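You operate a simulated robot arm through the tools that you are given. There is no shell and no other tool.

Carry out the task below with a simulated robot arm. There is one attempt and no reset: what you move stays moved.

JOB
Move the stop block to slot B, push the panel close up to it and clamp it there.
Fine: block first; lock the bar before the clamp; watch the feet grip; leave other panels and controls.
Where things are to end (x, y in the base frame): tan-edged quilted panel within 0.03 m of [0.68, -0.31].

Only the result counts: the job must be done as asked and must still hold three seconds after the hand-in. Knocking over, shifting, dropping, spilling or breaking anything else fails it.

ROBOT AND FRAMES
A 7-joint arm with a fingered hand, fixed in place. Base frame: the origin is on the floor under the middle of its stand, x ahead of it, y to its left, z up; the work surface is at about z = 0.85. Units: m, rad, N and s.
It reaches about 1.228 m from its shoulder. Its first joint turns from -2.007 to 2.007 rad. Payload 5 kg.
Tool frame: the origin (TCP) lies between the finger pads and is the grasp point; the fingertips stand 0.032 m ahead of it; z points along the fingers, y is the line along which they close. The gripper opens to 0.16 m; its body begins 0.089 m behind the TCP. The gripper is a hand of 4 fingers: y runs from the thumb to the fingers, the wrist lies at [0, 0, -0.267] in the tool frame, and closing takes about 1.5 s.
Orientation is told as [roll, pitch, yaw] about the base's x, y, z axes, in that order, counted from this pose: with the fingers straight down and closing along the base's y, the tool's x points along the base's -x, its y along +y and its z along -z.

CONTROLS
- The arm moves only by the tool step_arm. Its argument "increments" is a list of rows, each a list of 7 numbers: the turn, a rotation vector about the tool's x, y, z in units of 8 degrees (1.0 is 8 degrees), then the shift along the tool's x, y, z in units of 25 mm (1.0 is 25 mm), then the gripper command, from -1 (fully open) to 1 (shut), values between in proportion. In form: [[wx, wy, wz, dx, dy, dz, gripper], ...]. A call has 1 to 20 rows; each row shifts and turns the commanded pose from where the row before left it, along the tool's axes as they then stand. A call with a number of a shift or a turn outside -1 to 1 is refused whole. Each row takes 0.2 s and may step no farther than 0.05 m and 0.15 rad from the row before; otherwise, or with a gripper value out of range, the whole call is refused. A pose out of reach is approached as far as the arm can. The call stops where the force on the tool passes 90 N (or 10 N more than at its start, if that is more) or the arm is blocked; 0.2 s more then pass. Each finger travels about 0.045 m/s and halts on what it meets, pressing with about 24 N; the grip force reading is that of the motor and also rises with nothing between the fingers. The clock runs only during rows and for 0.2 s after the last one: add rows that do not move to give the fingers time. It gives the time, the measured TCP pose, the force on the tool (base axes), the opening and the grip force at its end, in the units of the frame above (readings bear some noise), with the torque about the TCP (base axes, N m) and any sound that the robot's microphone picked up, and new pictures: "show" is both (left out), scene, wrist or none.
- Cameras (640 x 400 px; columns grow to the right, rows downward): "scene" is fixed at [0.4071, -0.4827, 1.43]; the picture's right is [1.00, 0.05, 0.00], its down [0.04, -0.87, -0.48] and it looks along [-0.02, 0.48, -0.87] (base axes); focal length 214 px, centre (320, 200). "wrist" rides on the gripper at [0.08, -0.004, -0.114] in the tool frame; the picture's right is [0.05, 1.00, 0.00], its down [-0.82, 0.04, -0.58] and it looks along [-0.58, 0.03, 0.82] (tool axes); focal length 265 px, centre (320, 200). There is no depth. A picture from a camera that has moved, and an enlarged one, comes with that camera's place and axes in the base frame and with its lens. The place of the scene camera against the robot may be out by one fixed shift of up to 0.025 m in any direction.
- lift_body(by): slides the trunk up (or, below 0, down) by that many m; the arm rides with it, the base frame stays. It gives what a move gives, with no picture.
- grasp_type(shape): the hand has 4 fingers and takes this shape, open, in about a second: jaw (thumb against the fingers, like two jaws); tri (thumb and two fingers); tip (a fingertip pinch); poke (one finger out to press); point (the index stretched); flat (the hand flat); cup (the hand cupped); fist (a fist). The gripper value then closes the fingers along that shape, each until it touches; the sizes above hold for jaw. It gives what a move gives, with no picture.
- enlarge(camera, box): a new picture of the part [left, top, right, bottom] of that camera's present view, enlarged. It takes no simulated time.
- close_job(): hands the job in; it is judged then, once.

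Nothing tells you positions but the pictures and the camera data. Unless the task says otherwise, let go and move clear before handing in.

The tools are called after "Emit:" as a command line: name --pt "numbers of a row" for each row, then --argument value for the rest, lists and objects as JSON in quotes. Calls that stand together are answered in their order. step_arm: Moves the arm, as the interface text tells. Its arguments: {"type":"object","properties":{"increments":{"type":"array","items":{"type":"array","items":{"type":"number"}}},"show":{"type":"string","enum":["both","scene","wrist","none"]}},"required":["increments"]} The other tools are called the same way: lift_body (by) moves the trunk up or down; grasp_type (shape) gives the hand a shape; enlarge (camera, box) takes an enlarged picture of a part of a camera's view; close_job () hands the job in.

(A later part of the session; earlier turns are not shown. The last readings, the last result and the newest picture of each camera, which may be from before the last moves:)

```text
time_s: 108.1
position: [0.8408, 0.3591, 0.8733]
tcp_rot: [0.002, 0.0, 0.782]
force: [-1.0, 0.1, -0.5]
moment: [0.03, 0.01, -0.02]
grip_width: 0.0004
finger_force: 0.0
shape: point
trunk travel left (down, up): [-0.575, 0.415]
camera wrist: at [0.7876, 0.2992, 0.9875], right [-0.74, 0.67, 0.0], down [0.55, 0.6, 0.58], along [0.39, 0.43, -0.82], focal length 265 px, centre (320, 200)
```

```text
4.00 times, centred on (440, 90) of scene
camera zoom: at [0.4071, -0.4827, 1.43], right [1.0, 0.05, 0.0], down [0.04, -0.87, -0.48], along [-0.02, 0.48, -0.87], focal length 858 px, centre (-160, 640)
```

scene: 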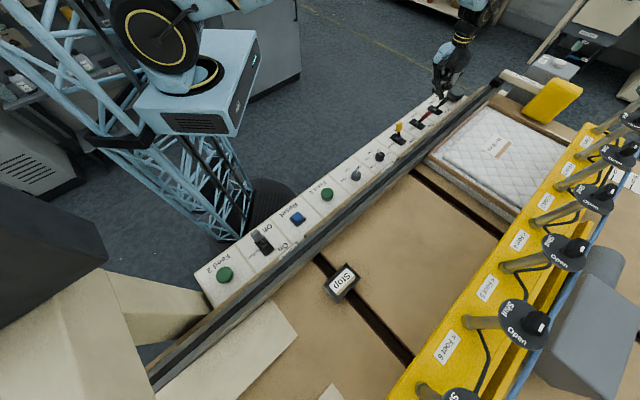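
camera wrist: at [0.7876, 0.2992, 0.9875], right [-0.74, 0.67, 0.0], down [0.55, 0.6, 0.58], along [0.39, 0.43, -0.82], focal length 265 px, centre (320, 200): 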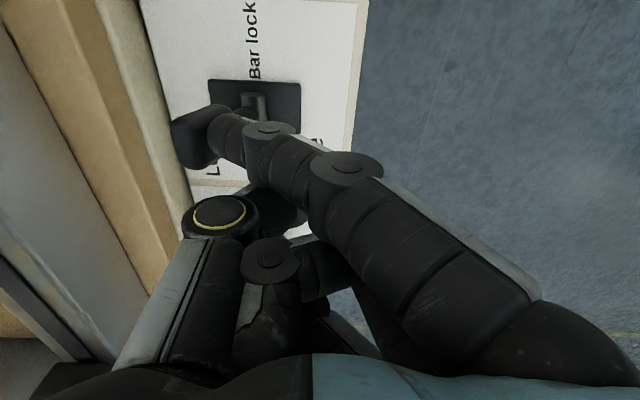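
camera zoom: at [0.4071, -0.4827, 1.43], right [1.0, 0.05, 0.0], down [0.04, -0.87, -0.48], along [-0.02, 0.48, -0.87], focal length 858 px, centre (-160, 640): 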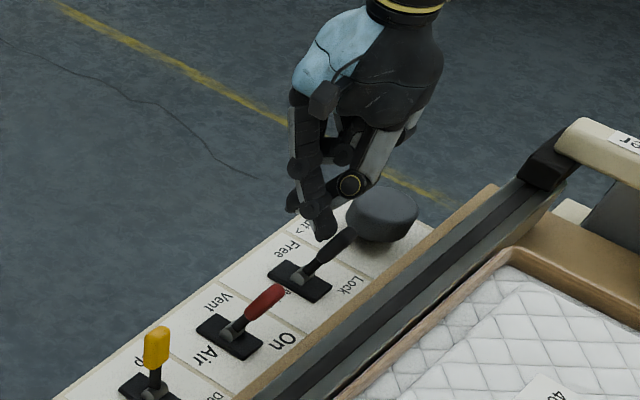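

The lever has swung toward "Lock". A few more millimetres to make sure it is fully over, then I back off.

Emit:
step_arm --pt "0 0 0 0 -0.25 0 -1" --pt "0 0 0 0 -0.2 0 -1" --pt "0 0 0 0 0 0 -1" --pt "0 0 0 0 1 0 -1" --pt "0 0 0 0 1 0 -1" --pt "0 0 0 0 1 0 -1" --pt "0 0 0 0 1 -1 -1" --pt "0 0 0 0 0 -1 -1" --pt "0 0 0 0 0 -1 -1" --pt "0 0 0 0 0 -1 -1"

Emit:
enlarge --camera "scene" --box '[380, 40, 500, 140]'

Emit:
enlarge --camera "wrist" --box '[100, 0, 340, 160]'

```text
time_s: 110.3
position: [0.7762, 0.4229, 0.9735]
tcp_rot: [0.001, -0.004, 0.786]
force: [-0.6, 1.0, -0.2]
moment: [0.02, -0.01, -0.02]
grip_width: 0.0
finger_force: 0.0
shape: point
trunk travel left (down, up): [-0.575, 0.415]
camera wrist: at [0.7238, 0.3624, 1.0884], right [-0.74, 0.67, 0.0], down [0.55, 0.61, 0.58], along [0.39, 0.43, -0.82], focal length 265 px, centre (320, 200)
```

scene: 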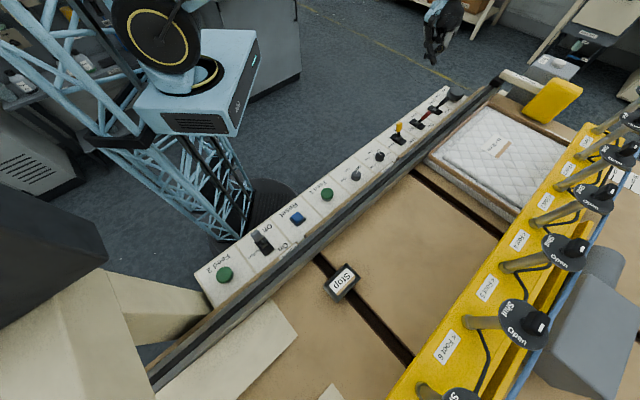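
wrist: 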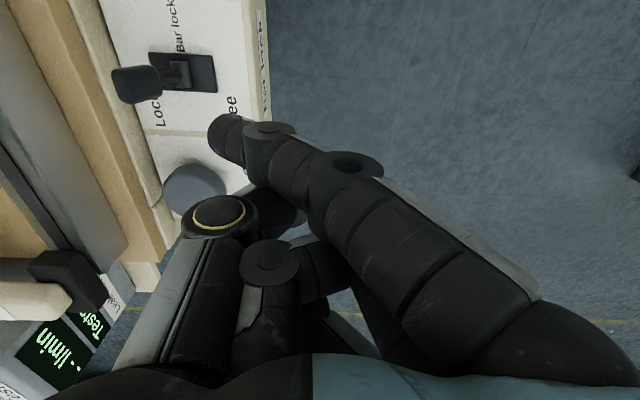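

```text
4.00 times, centred on (440, 90) of scene
camera zoom: at [0.4071, -0.4827, 1.43], right [1.0, 0.05, 0.0], down [0.04, -0.87, -0.48], along [-0.02, 0.48, -0.87], focal length 858 px, centre (-160, 640)
```

zoom: 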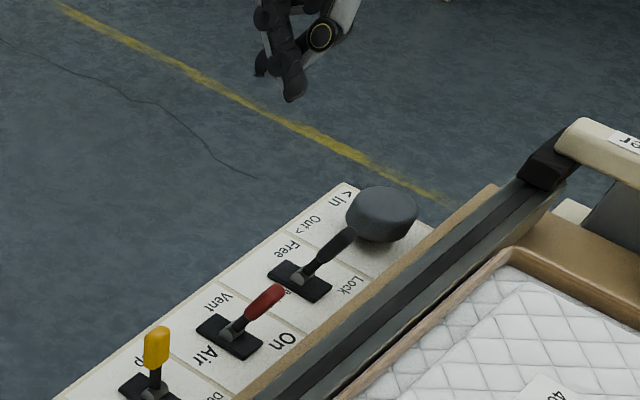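

```text
2.50 times, centred on (220, 80) of wrist
camera zoom: at [0.7238, 0.3624, 1.0884], right [-0.74, 0.67, 0.0], down [0.55, 0.61, 0.58], along [0.39, 0.43, -0.82], focal length 664 px, centre (570, 500)
```

zoom: 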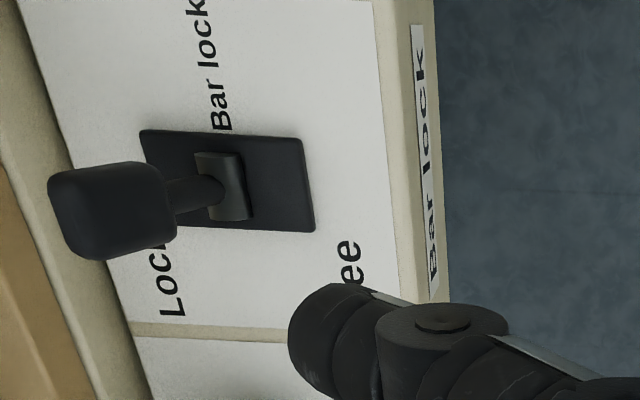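

The bar lock is at "Lock". I notice the grey Test box at the far end has a display; let me read it, since it may bear on the feet gripping.

Emit:
enlarge --camera "wrist" --box '[0, 240, 150, 400]'

Emit:
enlarge --camera "scene" --box '[500, 30, 640, 120]'

```text
2.50 times, centred on (75, 320) of wrist
camera zoom: at [0.7238, 0.3624, 1.0884], right [-0.74, 0.67, 0.0], down [0.55, 0.61, 0.58], along [0.39, 0.43, -0.82], focal length 664 px, centre (932, -100)
```

zoom: 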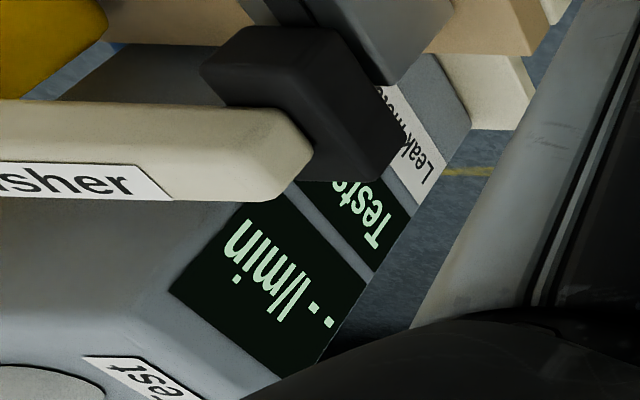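

```text
4.44 times, centred on (570, 75) of scene
camera zoom: at [0.4071, -0.4827, 1.43], right [1.0, 0.05, 0.0], down [0.04, -0.87, -0.48], along [-0.02, 0.48, -0.87], focal length 953 px, centre (-791, 756)
```

zoom: 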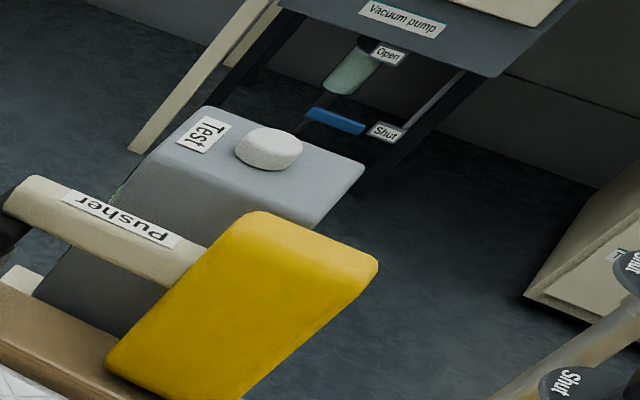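

The tester reads leak flow; I'll leave it alone. Next is the panel: I rise, take the three-digit shape, and tilt the hand outward here, well inside the reach, before going behind the panel.

Emit:
step_arm --pt "0 0 0 0 0 -1 -1" --pt "0 0 0 0 0 -1 -1" --pt "0 0 0 0 0 -1 -1" --pt "0 0 0 0 0 -1 -1" --pt "0 0 0 0 0 -1 -1" --pt "0 0 0 0 0 -1 -1" --pt "0 0 0 0 0 -1 -1" --pt "0 0 0 0 0 -1 -1" --show "none"

Emit:
grasp_type --shape "tri"

Emit:
step_arm --pt "0 0 0.94 0 0 0 -0.5" --pt "0 0 0.94 0 0 0 -0.5" --pt "0 -1 0 0 0 0 -0.5" --pt "0 -1 0 0 0 0 -0.5" --pt "0 -1 0 0 0 0 -0.5" --pt "0 -1 0 0 0 0 -0.5" --pt "0 -1 0 0 0 0 -0.5" --pt "0 0 0 0 0 0 -0.5"

```text
time_s: 112.1
position: [0.7762, 0.4209, 1.1717]
tcp_rot: [0.001, 0.0, 0.782]
force: [-0.1, 0.5, -0.5]
moment: [0.03, 0.02, 0.0]
grip_width: 0.0003
finger_force: 0.2
shape: point
trunk travel left (down, up): [-0.575, 0.415]
```

```text
time_s: 113.0
position: [0.7771, 0.4199, 1.1723]
tcp_rot: [0.002, 0.002, 0.784]
force: [0.3, -0.5, -0.3]
moment: [0.0, 0.0, -0.01]
grip_width: 0.16
finger_force: 0.1
shape: tri
trunk travel left (down, up): [-0.575, 0.415]
```

```text
time_s: 114.8
position: [0.7779, 0.4195, 1.1725]
tcp_rot: [0.002, -0.7, 0.52]
force: [-0.7, 0.0, 0.0]
moment: [0.03, 0.02, 0.03]
grip_width: 0.1202
finger_force: 0.1
shape: tri
trunk travel left (down, up): [-0.575, 0.415]
camera wrist: at [0.6638, 0.3506, 1.2093], right [-0.53, 0.85, -0.03], down [0.2, 0.16, 0.97], along [0.82, 0.51, -0.25], focal length 265 px, centre (320, 200)
```

scene: 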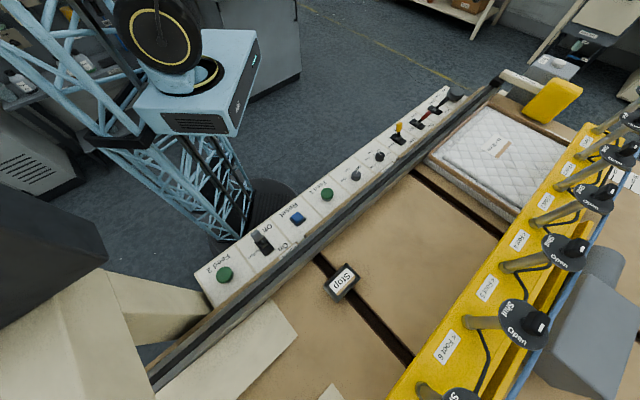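
wrist: 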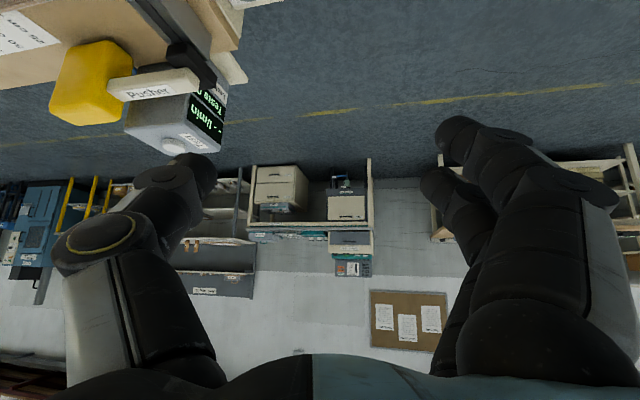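

Emit:
step_arm --pt "0 0 0 -0.391 -0.976 0.329 -0.5" --pt "0 0 0 -0.391 -0.976 0.329 -0.5" --pt "0 0 0 -0.391 -0.976 0.329 -0.5" --pt "0 0 0 -0.391 -0.976 0.329 -0.5" --pt "0 0 0 -0.391 -0.976 0.329 -0.5" --pt "0 0 0 -0.391 -0.976 0.329 -0.5" --pt "0 0 0 -0.391 -0.976 0.329 -0.5" --pt "0 0 0 -0.391 -0.976 0.329 -0.5" --pt "0 0 0 -0.391 -0.976 0.329 -0.5" --pt "0 0 0 -0.391 -0.976 0.329 -0.5" --pt "0 0 0 -0.391 -0.976 0.329 -0.5" --pt "0 0 0 -0.391 -0.976 0.329 -0.5" --pt "0 0 0 -0.391 -0.976 0.329 -0.5" --pt "0 0 0 -0.391 -0.976 0.329 -0.5" --pt "0 0 0 0 0 0 -0.5"

```text
time_s: 118.0
position: [1.1024, 0.2156, 1.1727]
tcp_rot: [0.001, -0.698, 0.52]
force: [-0.7, -0.3, -0.2]
moment: [-0.02, 0.01, 0.02]
grip_width: 0.1204
finger_force: 0.0
shape: tri
trunk travel left (down, up): [-0.575, 0.415]
camera wrist: at [0.9878, 0.1442, 1.2091], right [-0.53, 0.85, -0.03], down [0.2, 0.16, 0.97], along [0.82, 0.51, -0.25], focal length 265 px, centre (320, 200)
```

scene: 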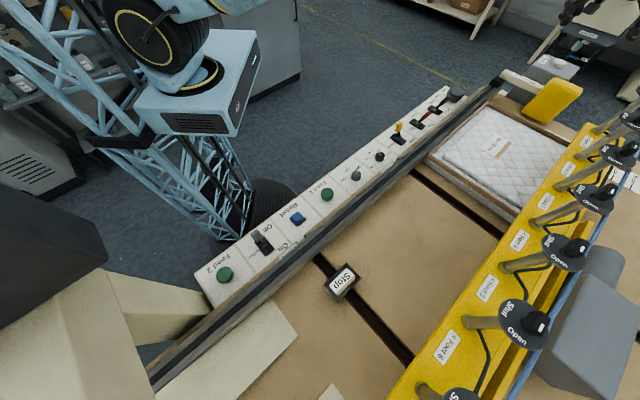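
wrist: 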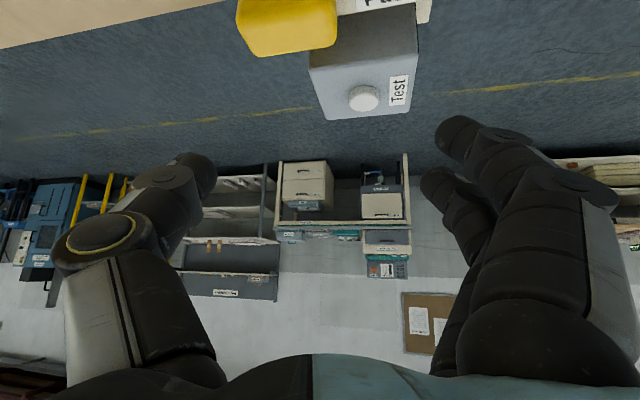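

Emit:
step_arm --pt "0 0 0 0.644 0 0.765 -0.5" --pt "0 0 0 0.644 0 0.765 -0.5" --pt "0 0 0 0.644 0 0.765 -0.5" --pt "0 0 0 0.644 0 0.765 -0.5" --pt "0 0 0 0.644 0 0.765 -0.5" --pt "0 0 0 0.644 0 0.765 -0.5" --pt "0 0 0 0.644 0 0.765 -0.5" --pt "0 0 0 0 0 0 -0.5"

Emit:
enlarge --camera "scene" --box '[450, 20, 630, 140]'

```text
time_s: 119.8
position: [1.1019, 0.2157, 0.9972]
tcp_rot: [0.002, -0.698, 0.52]
force: [-0.3, 0.4, 0.0]
moment: [-0.01, -0.01, 0.0]
grip_width: 0.1201
finger_force: 0.0
shape: tri
trunk travel left (down, up): [-0.575, 0.415]
camera wrist: at [0.9878, 0.1449, 1.0351], right [-0.53, 0.85, -0.03], down [0.2, 0.16, 0.97], along [0.82, 0.51, -0.25], focal length 265 px, centre (320, 200)
```

scene: 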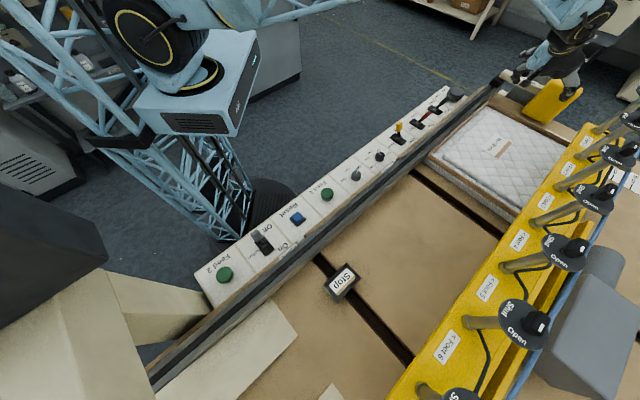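
wrist: 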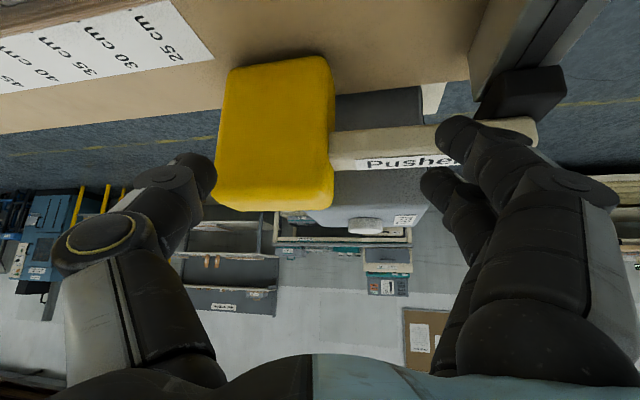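

```text
3.33 times, centred on (540, 80) of scene
camera zoom: at [0.4071, -0.4827, 1.43], right [1.0, 0.05, 0.0], down [0.04, -0.87, -0.48], along [-0.02, 0.48, -0.87], focal length 715 px, centre (-413, 600)
```

zoom: 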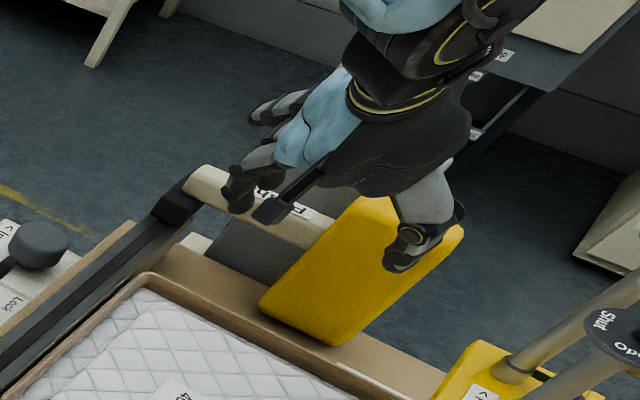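

Emit:
step_arm --pt "0 0 0 0.644 0 0.765 -0.5" --pt "0 0 0 0.644 0 0.765 -0.5" --pt "0 0 0 0.644 0 0.765 -0.5" --pt "0 0 0 0 0 0 -0.5"

Emit:
enlarge --camera "scene" --box '[450, 40, 610, 150]'

```text
time_s: 120.8
position: [1.1013, 0.2135, 0.9275]
tcp_rot: [-0.001, -0.702, 0.521]
force: [-2.0, -7.5, 11.1]
moment: [0.79, 0.72, 0.99]
grip_width: 0.1203
finger_force: 0.0
shape: tri
trunk travel left (down, up): [-0.575, 0.415]
camera wrist: at [0.9865, 0.1421, 0.9634], right [-0.53, 0.85, -0.03], down [0.2, 0.16, 0.97], along [0.82, 0.51, -0.25], focal length 265 px, centre (320, 200)
```

scene: 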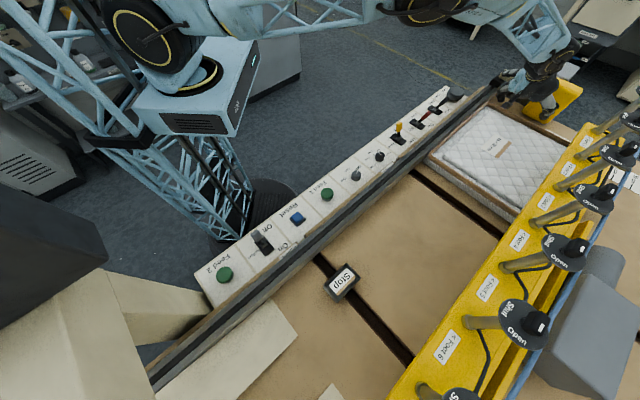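
wrist: 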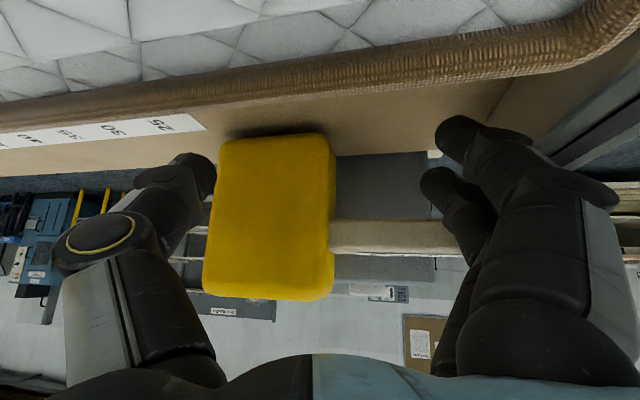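

```text
3.64 times, centred on (530, 95) of scene
camera zoom: at [0.4071, -0.4827, 1.43], right [1.0, 0.05, 0.0], down [0.04, -0.87, -0.48], along [-0.02, 0.48, -0.87], focal length 780 px, centre (-444, 582)
```

zoom: 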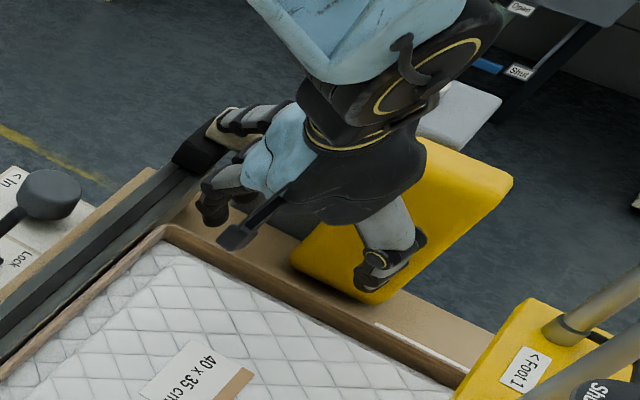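

Contact of about 13 N — it looks like the spare finger is resting on the pusher arm. I'll back up at once and use another hand shape.

Emit:
step_arm --pt "0 0 0 -0.644 0 -0.765 -0.5" --pt "0 0 0 -0.644 0 -0.765 -0.5" --pt "0 0 0 -0.644 0 -0.765 -0.5"

Emit:
enlarge --camera "scene" --box '[450, 40, 610, 150]'

Emit:
enlarge --camera "wrist" --box '[200, 40, 600, 240]'

```text
time_s: 121.6
position: [1.101, 0.2156, 0.9964]
tcp_rot: [0.002, -0.698, 0.522]
force: [-0.1, 1.1, -0.3]
moment: [-0.04, -0.03, -0.02]
grip_width: 0.1202
finger_force: 0.0
shape: tri
trunk travel left (down, up): [-0.575, 0.415]
camera wrist: at [0.9873, 0.1449, 1.0342], right [-0.53, 0.85, -0.03], down [0.2, 0.16, 0.97], along [0.82, 0.51, -0.25], focal length 265 px, centre (320, 200)
```

scene: 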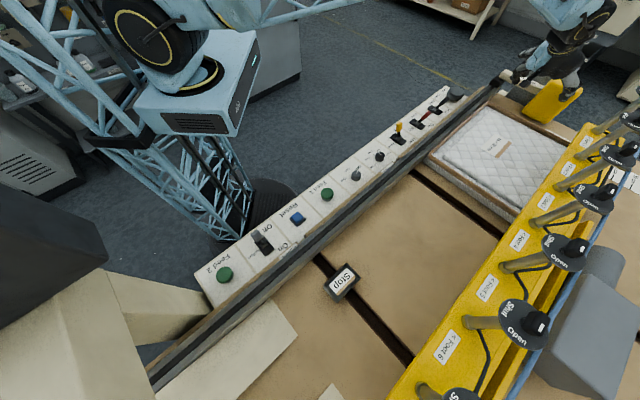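
wrist: 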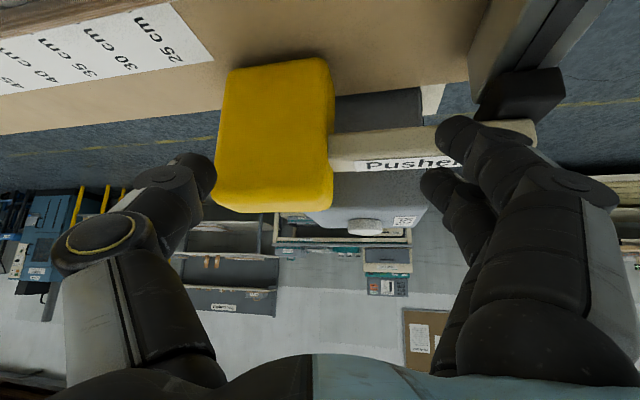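

```text
3.64 times, centred on (530, 95) of scene
camera zoom: at [0.4071, -0.4827, 1.43], right [1.0, 0.05, 0.0], down [0.04, -0.87, -0.48], along [-0.02, 0.48, -0.87], focal length 780 px, centre (-444, 582)
```

zoom: 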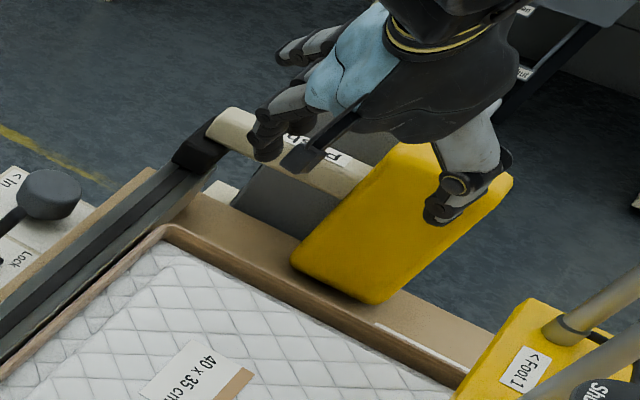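

```text
1.60 times, centred on (400, 140) of wrist
camera zoom: at [0.9873, 0.1449, 1.0342], right [-0.53, 0.85, -0.03], down [0.2, 0.16, 0.97], along [0.82, 0.51, -0.25], focal length 425 px, centre (192, 296)
```

zoom: 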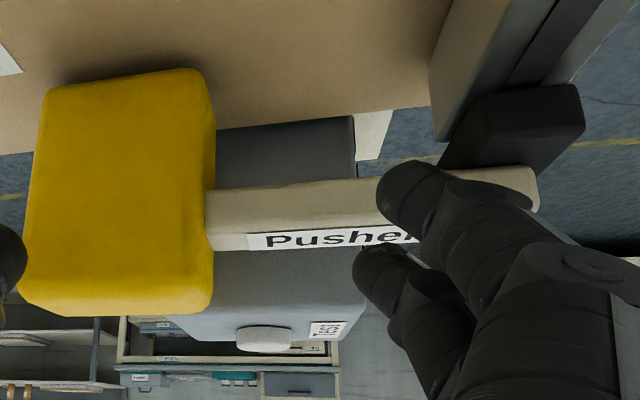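

Emit:
step_arm --pt "0 0 0 -0.644 0 -0.765 -0.5" --pt "0 0 0 -0.644 0 -0.765 -0.5" --pt "0 0 0 -0.644 0 -0.765 -0.5" --show "none"

Emit:
grasp_type --shape "jaw"

Emit:
step_arm --pt "0 0 0 0.107 -0.41 -0.09 -0.5" --pt "0 0 0 0 0 0 -0.5" --pt "0 0 0 0 0 0 -0.5"

Emit:
enlarge --camera "scene" --box '[450, 20, 610, 130]'

```text
time_s: 122.4
position: [1.1025, 0.2152, 1.0733]
tcp_rot: [0.003, -0.699, 0.519]
force: [-1.0, -0.1, -0.7]
moment: [0.0, 0.0, -0.01]
grip_width: 0.1205
finger_force: 0.0
shape: tri
trunk travel left (down, up): [-0.575, 0.415]
```

```text
time_s: 123.3
position: [1.1021, 0.2147, 1.0725]
tcp_rot: [0.002, -0.699, 0.52]
force: [-0.1, -0.7, 0.4]
moment: [0.04, 0.0, -0.01]
grip_width: 0.1599
finger_force: 0.1
shape: jaw
trunk travel left (down, up): [-0.575, 0.415]
```

```text
time_s: 124.1
position: [1.1042, 0.2039, 1.0721]
tcp_rot: [0.001, -0.699, 0.52]
force: [-0.7, -0.7, -0.4]
moment: [-0.02, 0.0, 0.0]
grip_width: 0.1202
finger_force: 0.0
shape: jaw
trunk travel left (down, up): [-0.575, 0.415]
camera wrist: at [0.9898, 0.1339, 1.109], right [-0.53, 0.85, -0.03], down [0.2, 0.16, 0.97], along [0.82, 0.51, -0.25], focal length 265 px, centre (320, 200)
```

scene: 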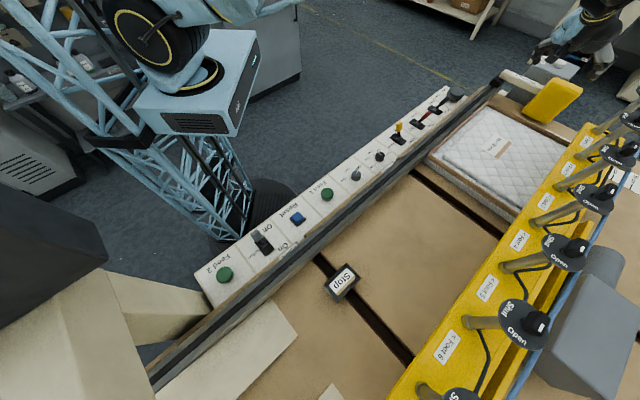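
wrist: 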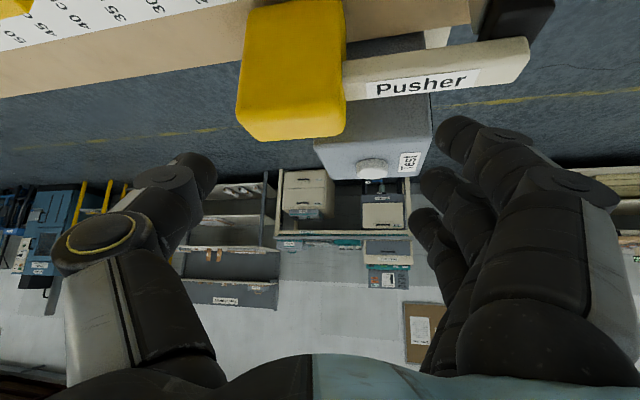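

```text
3.64 times, centred on (530, 75) of scene
camera zoom: at [0.4071, -0.4827, 1.43], right [1.0, 0.05, 0.0], down [0.04, -0.87, -0.48], along [-0.02, 0.48, -0.87], focal length 780 px, centre (-444, 654)
```

zoom: 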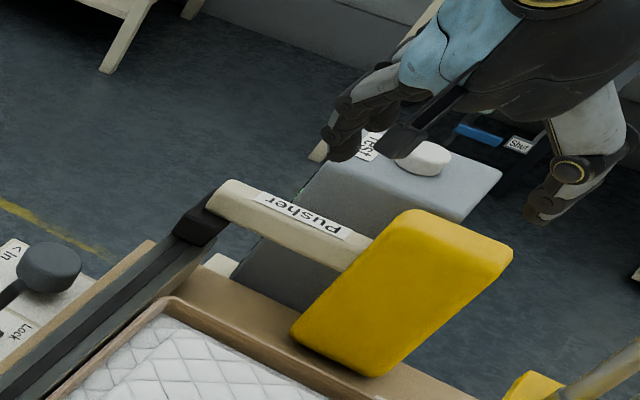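

Emit:
step_arm --pt "0 0 0 0.644 0 0.765 -0.5" --pt "0 0 0 0.644 0 0.765 -0.5" --pt "0 0 0 0.644 0 0.765 -0.5" --pt "0 0 0 0.644 0 0.765 -0.5" --show "none"

Emit:
step_arm --pt "0 0 0 0.515 0 0.612 -0.5"

Emit:
enlarge --camera "scene" --box '[450, 40, 610, 150]'

```text
time_s: 125.1
position: [1.1037, 0.2038, 0.9722]
tcp_rot: [0.003, -0.698, 0.52]
force: [-0.8, -0.1, 0.7]
moment: [0.01, 0.01, 0.03]
grip_width: 0.1204
finger_force: 0.0
shape: jaw
trunk travel left (down, up): [-0.575, 0.415]
```

```text
time_s: 125.5
position: [1.1033, 0.2032, 0.9545]
tcp_rot: [0.002, -0.699, 0.52]
force: [-0.5, -0.7, 3.8]
moment: [0.33, -0.01, 0.1]
grip_width: 0.1204
finger_force: 0.1
shape: jaw
trunk travel left (down, up): [-0.575, 0.415]
camera wrist: at [0.9897, 0.134, 0.9902], right [-0.53, 0.85, -0.03], down [0.2, 0.16, 0.97], along [0.82, 0.51, -0.25], focal length 265 px, centre (320, 200)
```

scene: 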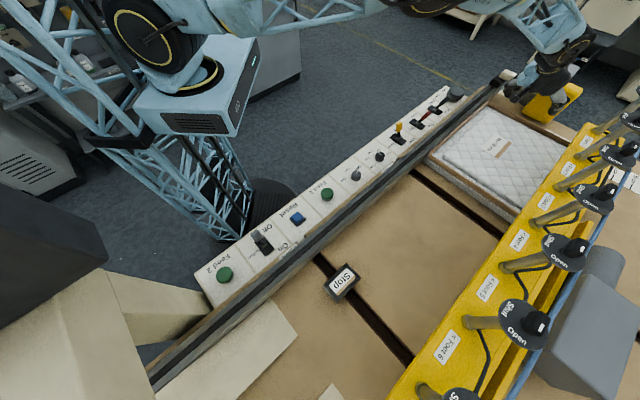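
wrist: 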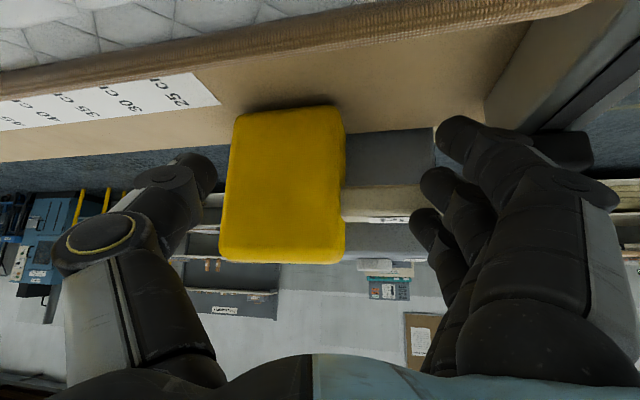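

```text
3.64 times, centred on (530, 95) of scene
camera zoom: at [0.4071, -0.4827, 1.43], right [1.0, 0.05, 0.0], down [0.04, -0.87, -0.48], along [-0.02, 0.48, -0.87], focal length 780 px, centre (-444, 582)
```

zoom: 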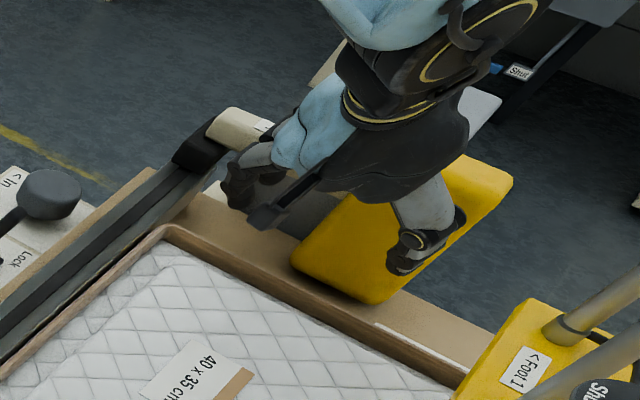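

The third finger brushes the pusher arm lightly, so I back off again and switch to the single stretched index, which is far slimmer.

Emit:
step_arm --pt "0 0 0 -0.644 0 -0.765 -0.5" --pt "0 0 0 -0.644 0 -0.765 -0.5" --pt "0 0 0 -0.644 0 -0.765 -0.5" --pt "0 0 0 -0.644 0 -0.765 -0.5" --show "none"

Emit:
grasp_type --shape "point"

Emit:
step_arm --pt "0 0 0 -0.35 -0.05 0.3 -1" --pt "0 0 0 0 0 0 -1"

Emit:
enlarge --camera "scene" --box '[450, 20, 610, 130]'

```text
time_s: 126.5
position: [1.1048, 0.205, 1.0529]
tcp_rot: [0.002, -0.698, 0.52]
force: [-0.6, 1.2, -0.1]
moment: [-0.01, -0.02, 0.01]
grip_width: 0.1201
finger_force: 0.0
shape: jaw
trunk travel left (down, up): [-0.575, 0.415]
```

```text
time_s: 127.4
position: [1.1053, 0.205, 1.0517]
tcp_rot: [0.002, -0.698, 0.52]
force: [-0.8, 0.0, 0.0]
moment: [0.0, -0.01, 0.0]
grip_width: 0.1523
finger_force: 0.1
shape: point
trunk travel left (down, up): [-0.575, 0.415]
```

```text
time_s: 128.0
position: [1.1162, 0.2089, 1.0509]
tcp_rot: [0.001, -0.699, 0.52]
force: [0.7, 0.4, -0.7]
moment: [0.01, -0.02, 0.02]
grip_width: 0.1523
finger_force: 0.0
shape: point
trunk travel left (down, up): [-0.575, 0.415]
camera wrist: at [1.0018, 0.1385, 1.0884], right [-0.53, 0.85, -0.03], down [0.2, 0.16, 0.97], along [0.82, 0.51, -0.25], focal length 265 px, centre (320, 200)
```

scene: 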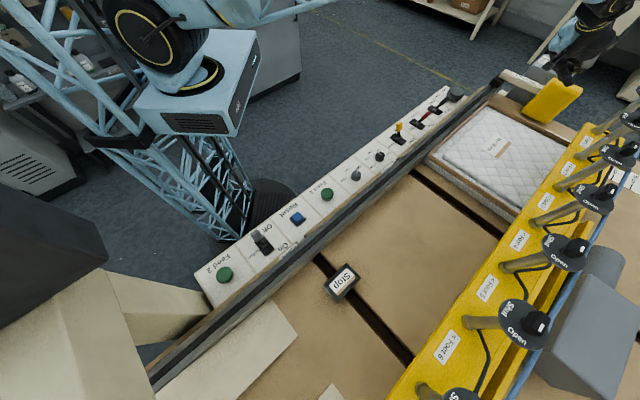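
wrist: 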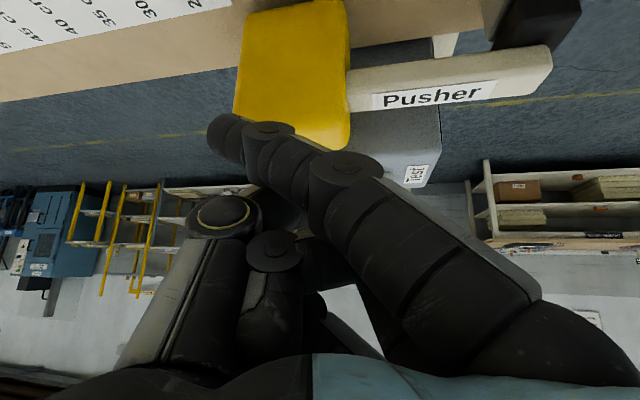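

```text
3.64 times, centred on (530, 75) of scene
camera zoom: at [0.4071, -0.4827, 1.43], right [1.0, 0.05, 0.0], down [0.04, -0.87, -0.48], along [-0.02, 0.48, -0.87], focal length 780 px, centre (-444, 654)
```

zoom: 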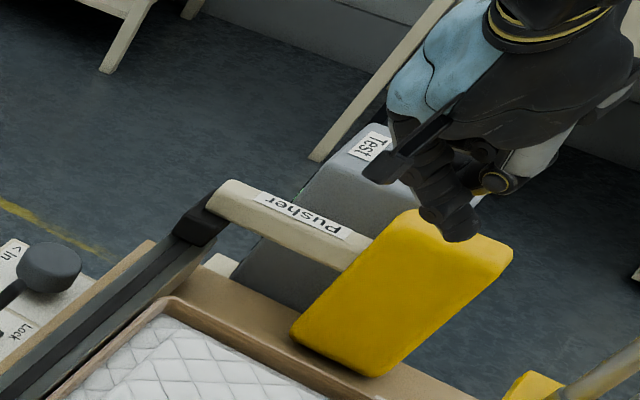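

Emit:
step_arm --pt "0 0 0 -0.384 0.135 0.323 -1" --pt "0 0 0 0.644 0 0.765 -1" --pt "0 0 0 0.644 0 0.765 -1" --pt "0 0 0 0.644 0 0.765 -1" --pt "0 0 0 0.644 0 0.765 -1" --pt "0 0 0 0 0 0 -1"

Emit:
enlarge --camera "scene" --box '[470, 40, 630, 150]'

Emit:
enlarge --camera "wrist" --box '[120, 40, 400, 240]'

```text
time_s: 129.4
position: [1.1246, 0.2182, 0.953]
tcp_rot: [0.001, -0.7, 0.52]
force: [-0.3, 1.0, -0.2]
moment: [0.05, 0.02, 0.0]
grip_width: 0.1524
finger_force: 0.1
shape: point
trunk travel left (down, up): [-0.575, 0.415]
camera wrist: at [1.0108, 0.1478, 0.9888], right [-0.53, 0.85, -0.03], down [0.2, 0.16, 0.97], along [0.82, 0.51, -0.25], focal length 265 px, centre (320, 200)
```

scene: 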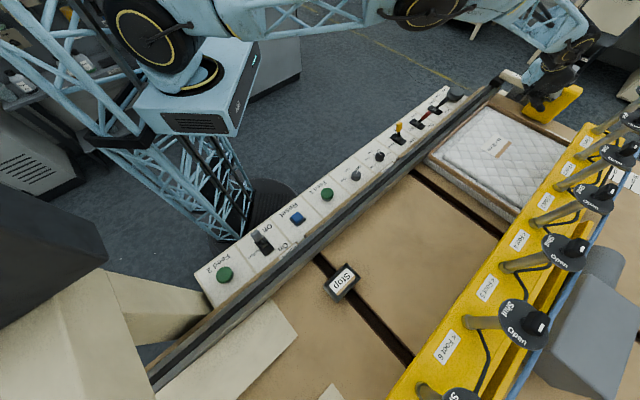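
wrist: 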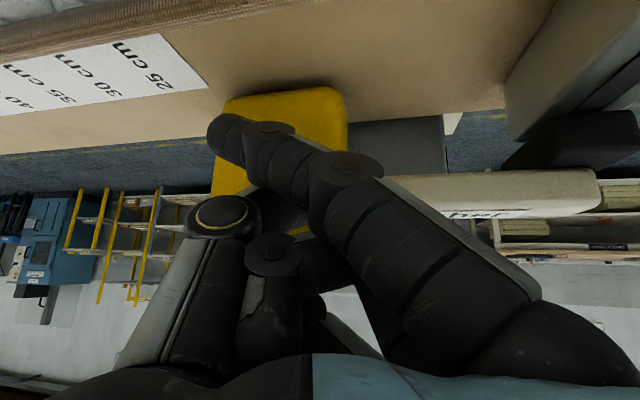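

```text
3.64 times, centred on (550, 95) of scene
camera zoom: at [0.4071, -0.4827, 1.43], right [1.0, 0.05, 0.0], down [0.04, -0.87, -0.48], along [-0.02, 0.48, -0.87], focal length 780 px, centre (-516, 582)
```

zoom: 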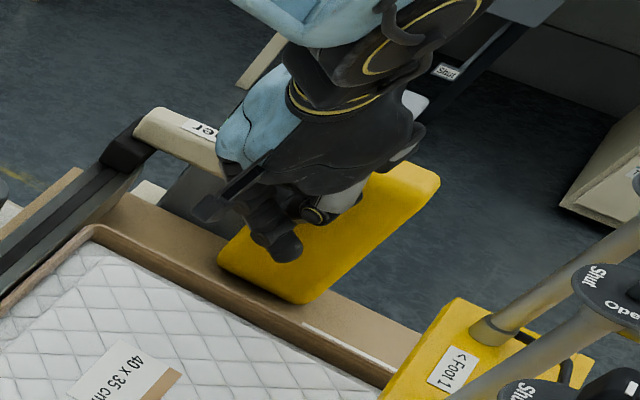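

```text
2.00 times, centred on (260, 140) of wrist
camera zoom: at [1.0108, 0.1478, 0.9888], right [-0.53, 0.85, -0.03], down [0.2, 0.16, 0.97], along [0.82, 0.51, -0.25], focal length 531 px, centre (440, 320)
```

zoom: 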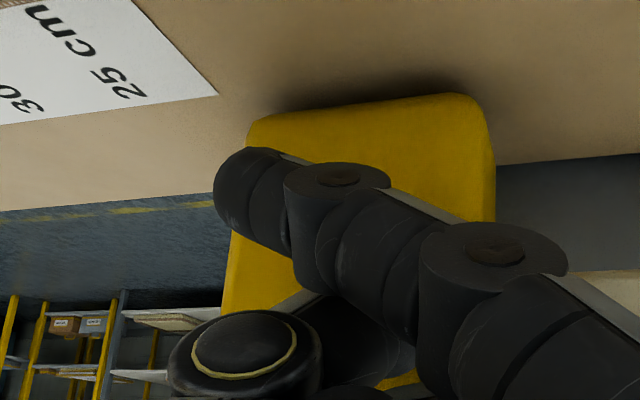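

Emit:
step_arm --pt "0 0 0 0.644 0 0.765 -1" --pt "0 0 0 0.58 0 0.69 -1" --pt "0 0 0 0 0 0 -1"

Emit:
enlarge --camera "scene" --box '[470, 40, 630, 150]'

Emit:
enlarge --camera "wrist" --box '[120, 40, 400, 240]'

```text
time_s: 130.2
position: [1.1233, 0.2182, 0.9054]
tcp_rot: [0.001, -0.699, 0.519]
force: [0.6, 0.2, -0.4]
moment: [-0.02, 0.04, -0.02]
grip_width: 0.1522
finger_force: 0.0
shape: point
trunk travel left (down, up): [-0.575, 0.415]
camera wrist: at [1.01, 0.1479, 0.9423], right [-0.53, 0.85, -0.03], down [0.2, 0.16, 0.97], along [0.82, 0.51, -0.25], focal length 265 px, centre (320, 200)
```

scene: 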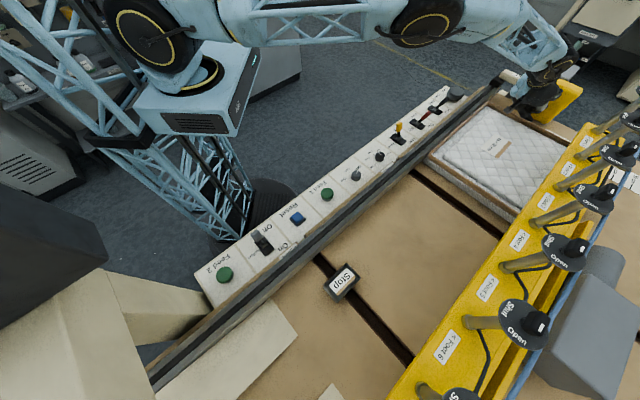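
wrist: 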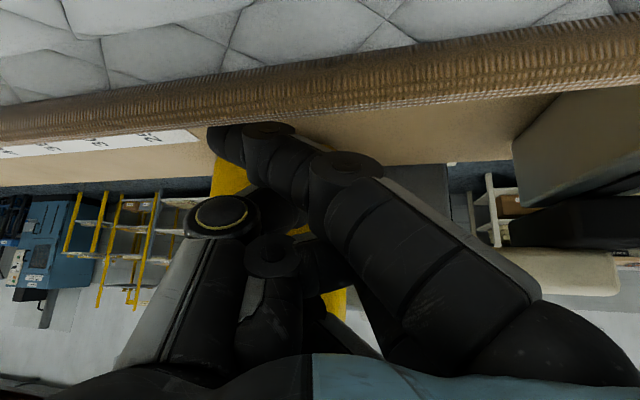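

```text
3.64 times, centred on (550, 95) of scene
camera zoom: at [0.4071, -0.4827, 1.43], right [1.0, 0.05, 0.0], down [0.04, -0.87, -0.48], along [-0.02, 0.48, -0.87], focal length 780 px, centre (-516, 582)
```

zoom: 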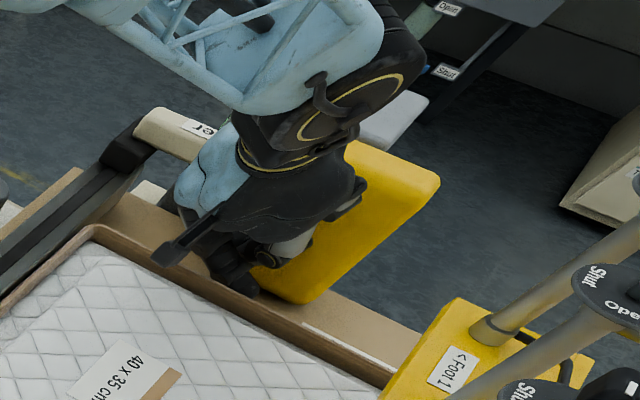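

```text
2.00 times, centred on (260, 140) of wrist
camera zoom: at [1.01, 0.1479, 0.9423], right [-0.53, 0.85, -0.03], down [0.2, 0.16, 0.97], along [0.82, 0.51, -0.25], focal length 531 px, centre (440, 320)
```

zoom: 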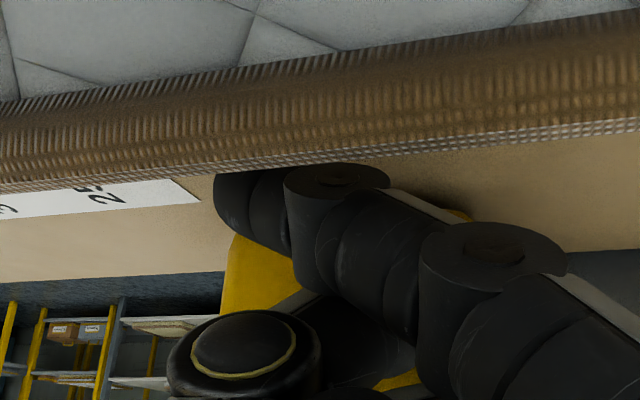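

The index is now behind the panel's tan edge with no contact force. I lower it a touch more and begin the push along the fence in small steps.

Emit:
step_arm --pt "0 0 0 0.2 0 0.24 -1" --pt "0 0 0 0.37 -0.129 -0.311 -1" --pt "0 0 0 0.37 -0.129 -0.311 -1" --pt "0 0 0 0.37 -0.129 -0.311 -1" --pt "0 0 0 0 0 0 -1"

```text
time_s: 131.4
position: [1.0967, 0.1925, 0.8974]
tcp_rot: [0.002, -0.698, 0.522]
force: [1.0, 0.4, 0.2]
moment: [-0.01, 0.03, 0.0]
grip_width: 0.0
finger_force: 0.0
shape: point
trunk travel left (down, up): [-0.575, 0.415]
camera wrist: at [0.9836, 0.1216, 0.9343], right [-0.53, 0.85, -0.03], down [0.2, 0.16, 0.97], along [0.82, 0.51, -0.25], focal length 265 px, centre (320, 200)
```

scene: 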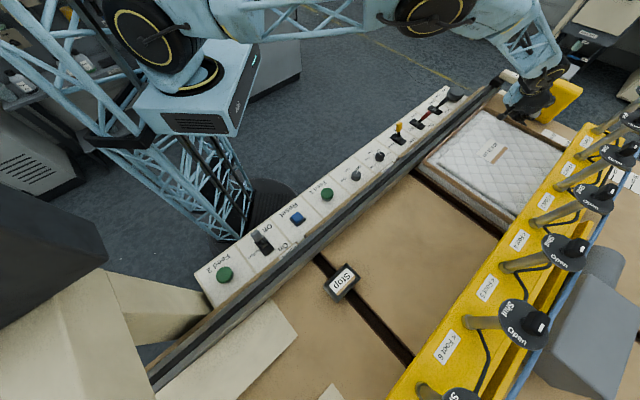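
wrist: 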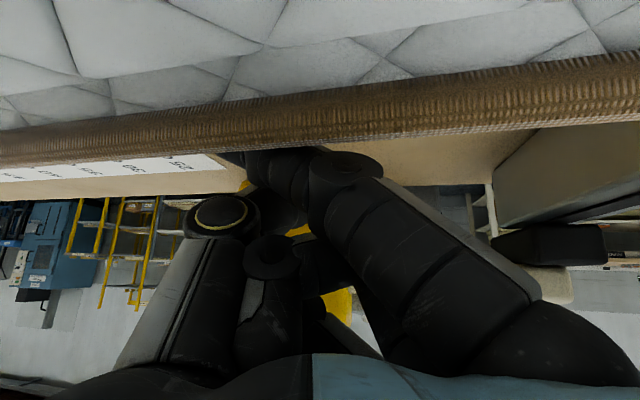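

The panel slides easily. Continuing the push, checking its alignment on the way.

Emit:
step_arm --pt "0 0 0 0.6 -0.207 -0.498 -1" --pt "0 0 0 0.6 -0.207 -0.498 -1" --pt "0 0 0 0.6 -0.207 -0.498 -1" --pt "0 0 0 0.6 -0.207 -0.498 -1" --pt "0 0 0 0.6 -0.207 -0.498 -1" --pt "0 0 0 0 0 0 -1"

Emit:
enlarge --camera "scene" --box '[380, 60, 580, 220]'

```text
time_s: 132.8
position: [1.0262, 0.1195, 0.8967]
tcp_rot: [0.001, -0.699, 0.52]
force: [1.0, 0.3, 0.6]
moment: [-0.04, 0.03, 0.01]
grip_width: 0.0003
finger_force: 0.1
shape: point
trunk travel left (down, up): [-0.575, 0.415]
camera wrist: at [0.9117, 0.0488, 0.9324], right [-0.53, 0.85, -0.03], down [0.2, 0.16, 0.97], along [0.82, 0.51, -0.25], focal length 265 px, centre (320, 200)
```

scene: 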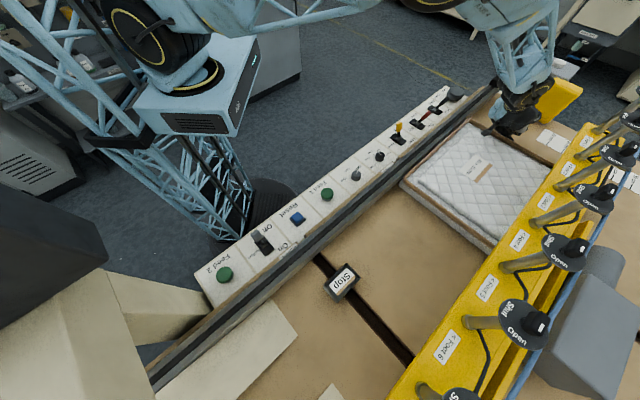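
wrist: 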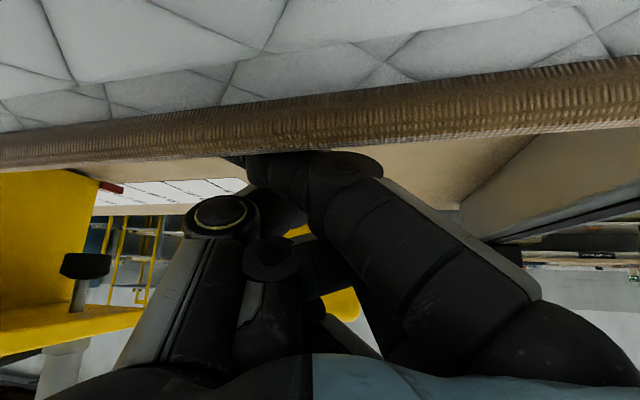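

```text
2.50 times, centred on (480, 140) of scene
camera zoom: at [0.4071, -0.4827, 1.43], right [1.0, 0.05, 0.0], down [0.04, -0.87, -0.48], along [-0.02, 0.48, -0.87], focal length 536 px, centre (-80, 350)
```

zoom: 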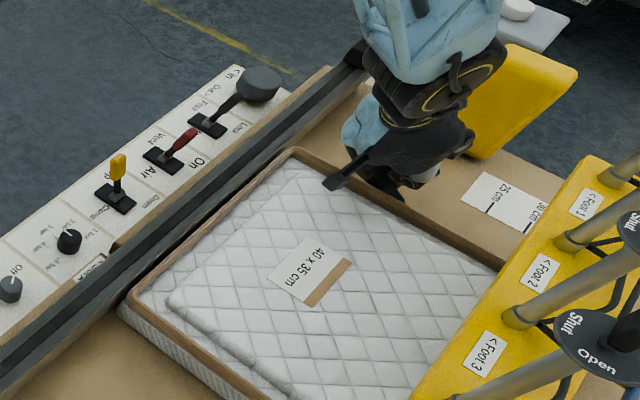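

Emit:
step_arm --pt "0 0 0 0.6 -0.21 -0.505 -1" --pt "0 0 0 0.6 -0.21 -0.505 -1" --pt "0 0 0 0.6 -0.21 -0.505 -1" --pt "0 0 0 0.6 -0.21 -0.505 -1" --pt "0 0 0 0.6 -0.21 -0.505 -1" --pt "0 0 0 0.6 -0.21 -0.505 -1" --pt "0 0 0 0.6 -0.21 -0.505 -1" --pt "0 0 0 0.6 -0.21 -0.505 -1" --pt "0 0 0 0 0 0 -1"

Emit:
enlarge --camera "scene" --box '[320, 100, 540, 270]'

```text
time_s: 134.8
position: [0.9101, 0.0056, 0.8951]
tcp_rot: [0.002, -0.698, 0.521]
force: [-0.1, 0.4, 0.0]
moment: [0.0, -0.02, 0.0]
grip_width: 0.0
finger_force: 0.0
shape: point
trunk travel left (down, up): [-0.575, 0.415]
camera wrist: at [0.7966, -0.0643, 0.9319], right [-0.53, 0.85, -0.03], down [0.2, 0.16, 0.97], along [0.82, 0.51, -0.25], focal length 265 px, centre (320, 200)
```

scene: 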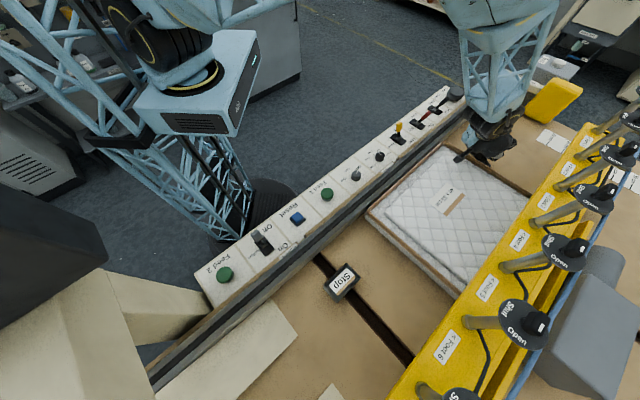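
wrist: 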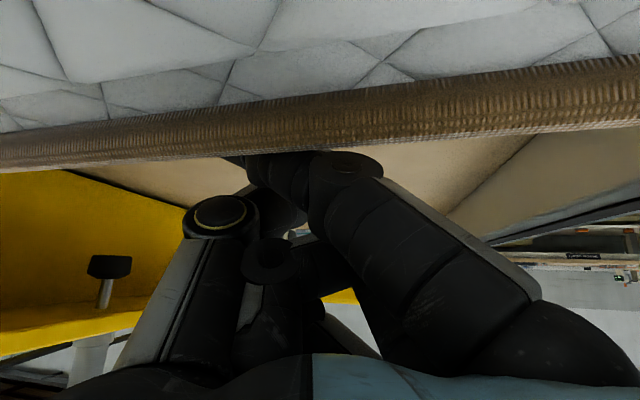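

```text
2.35 times, centred on (430, 185) of scene
camera zoom: at [0.4071, -0.4827, 1.43], right [1.0, 0.05, 0.0], down [0.04, -0.87, -0.48], along [-0.02, 0.48, -0.87], focal length 505 px, centre (61, 235)
```

zoom: 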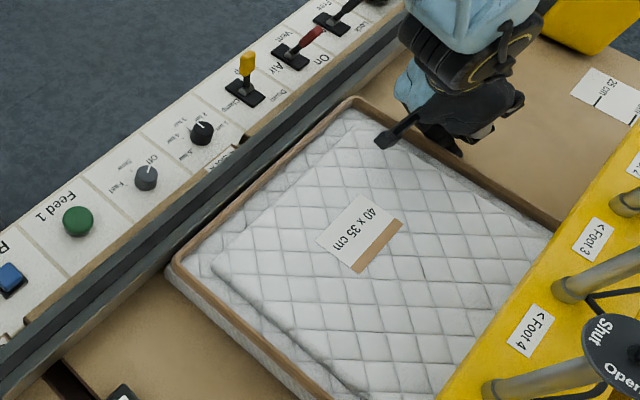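

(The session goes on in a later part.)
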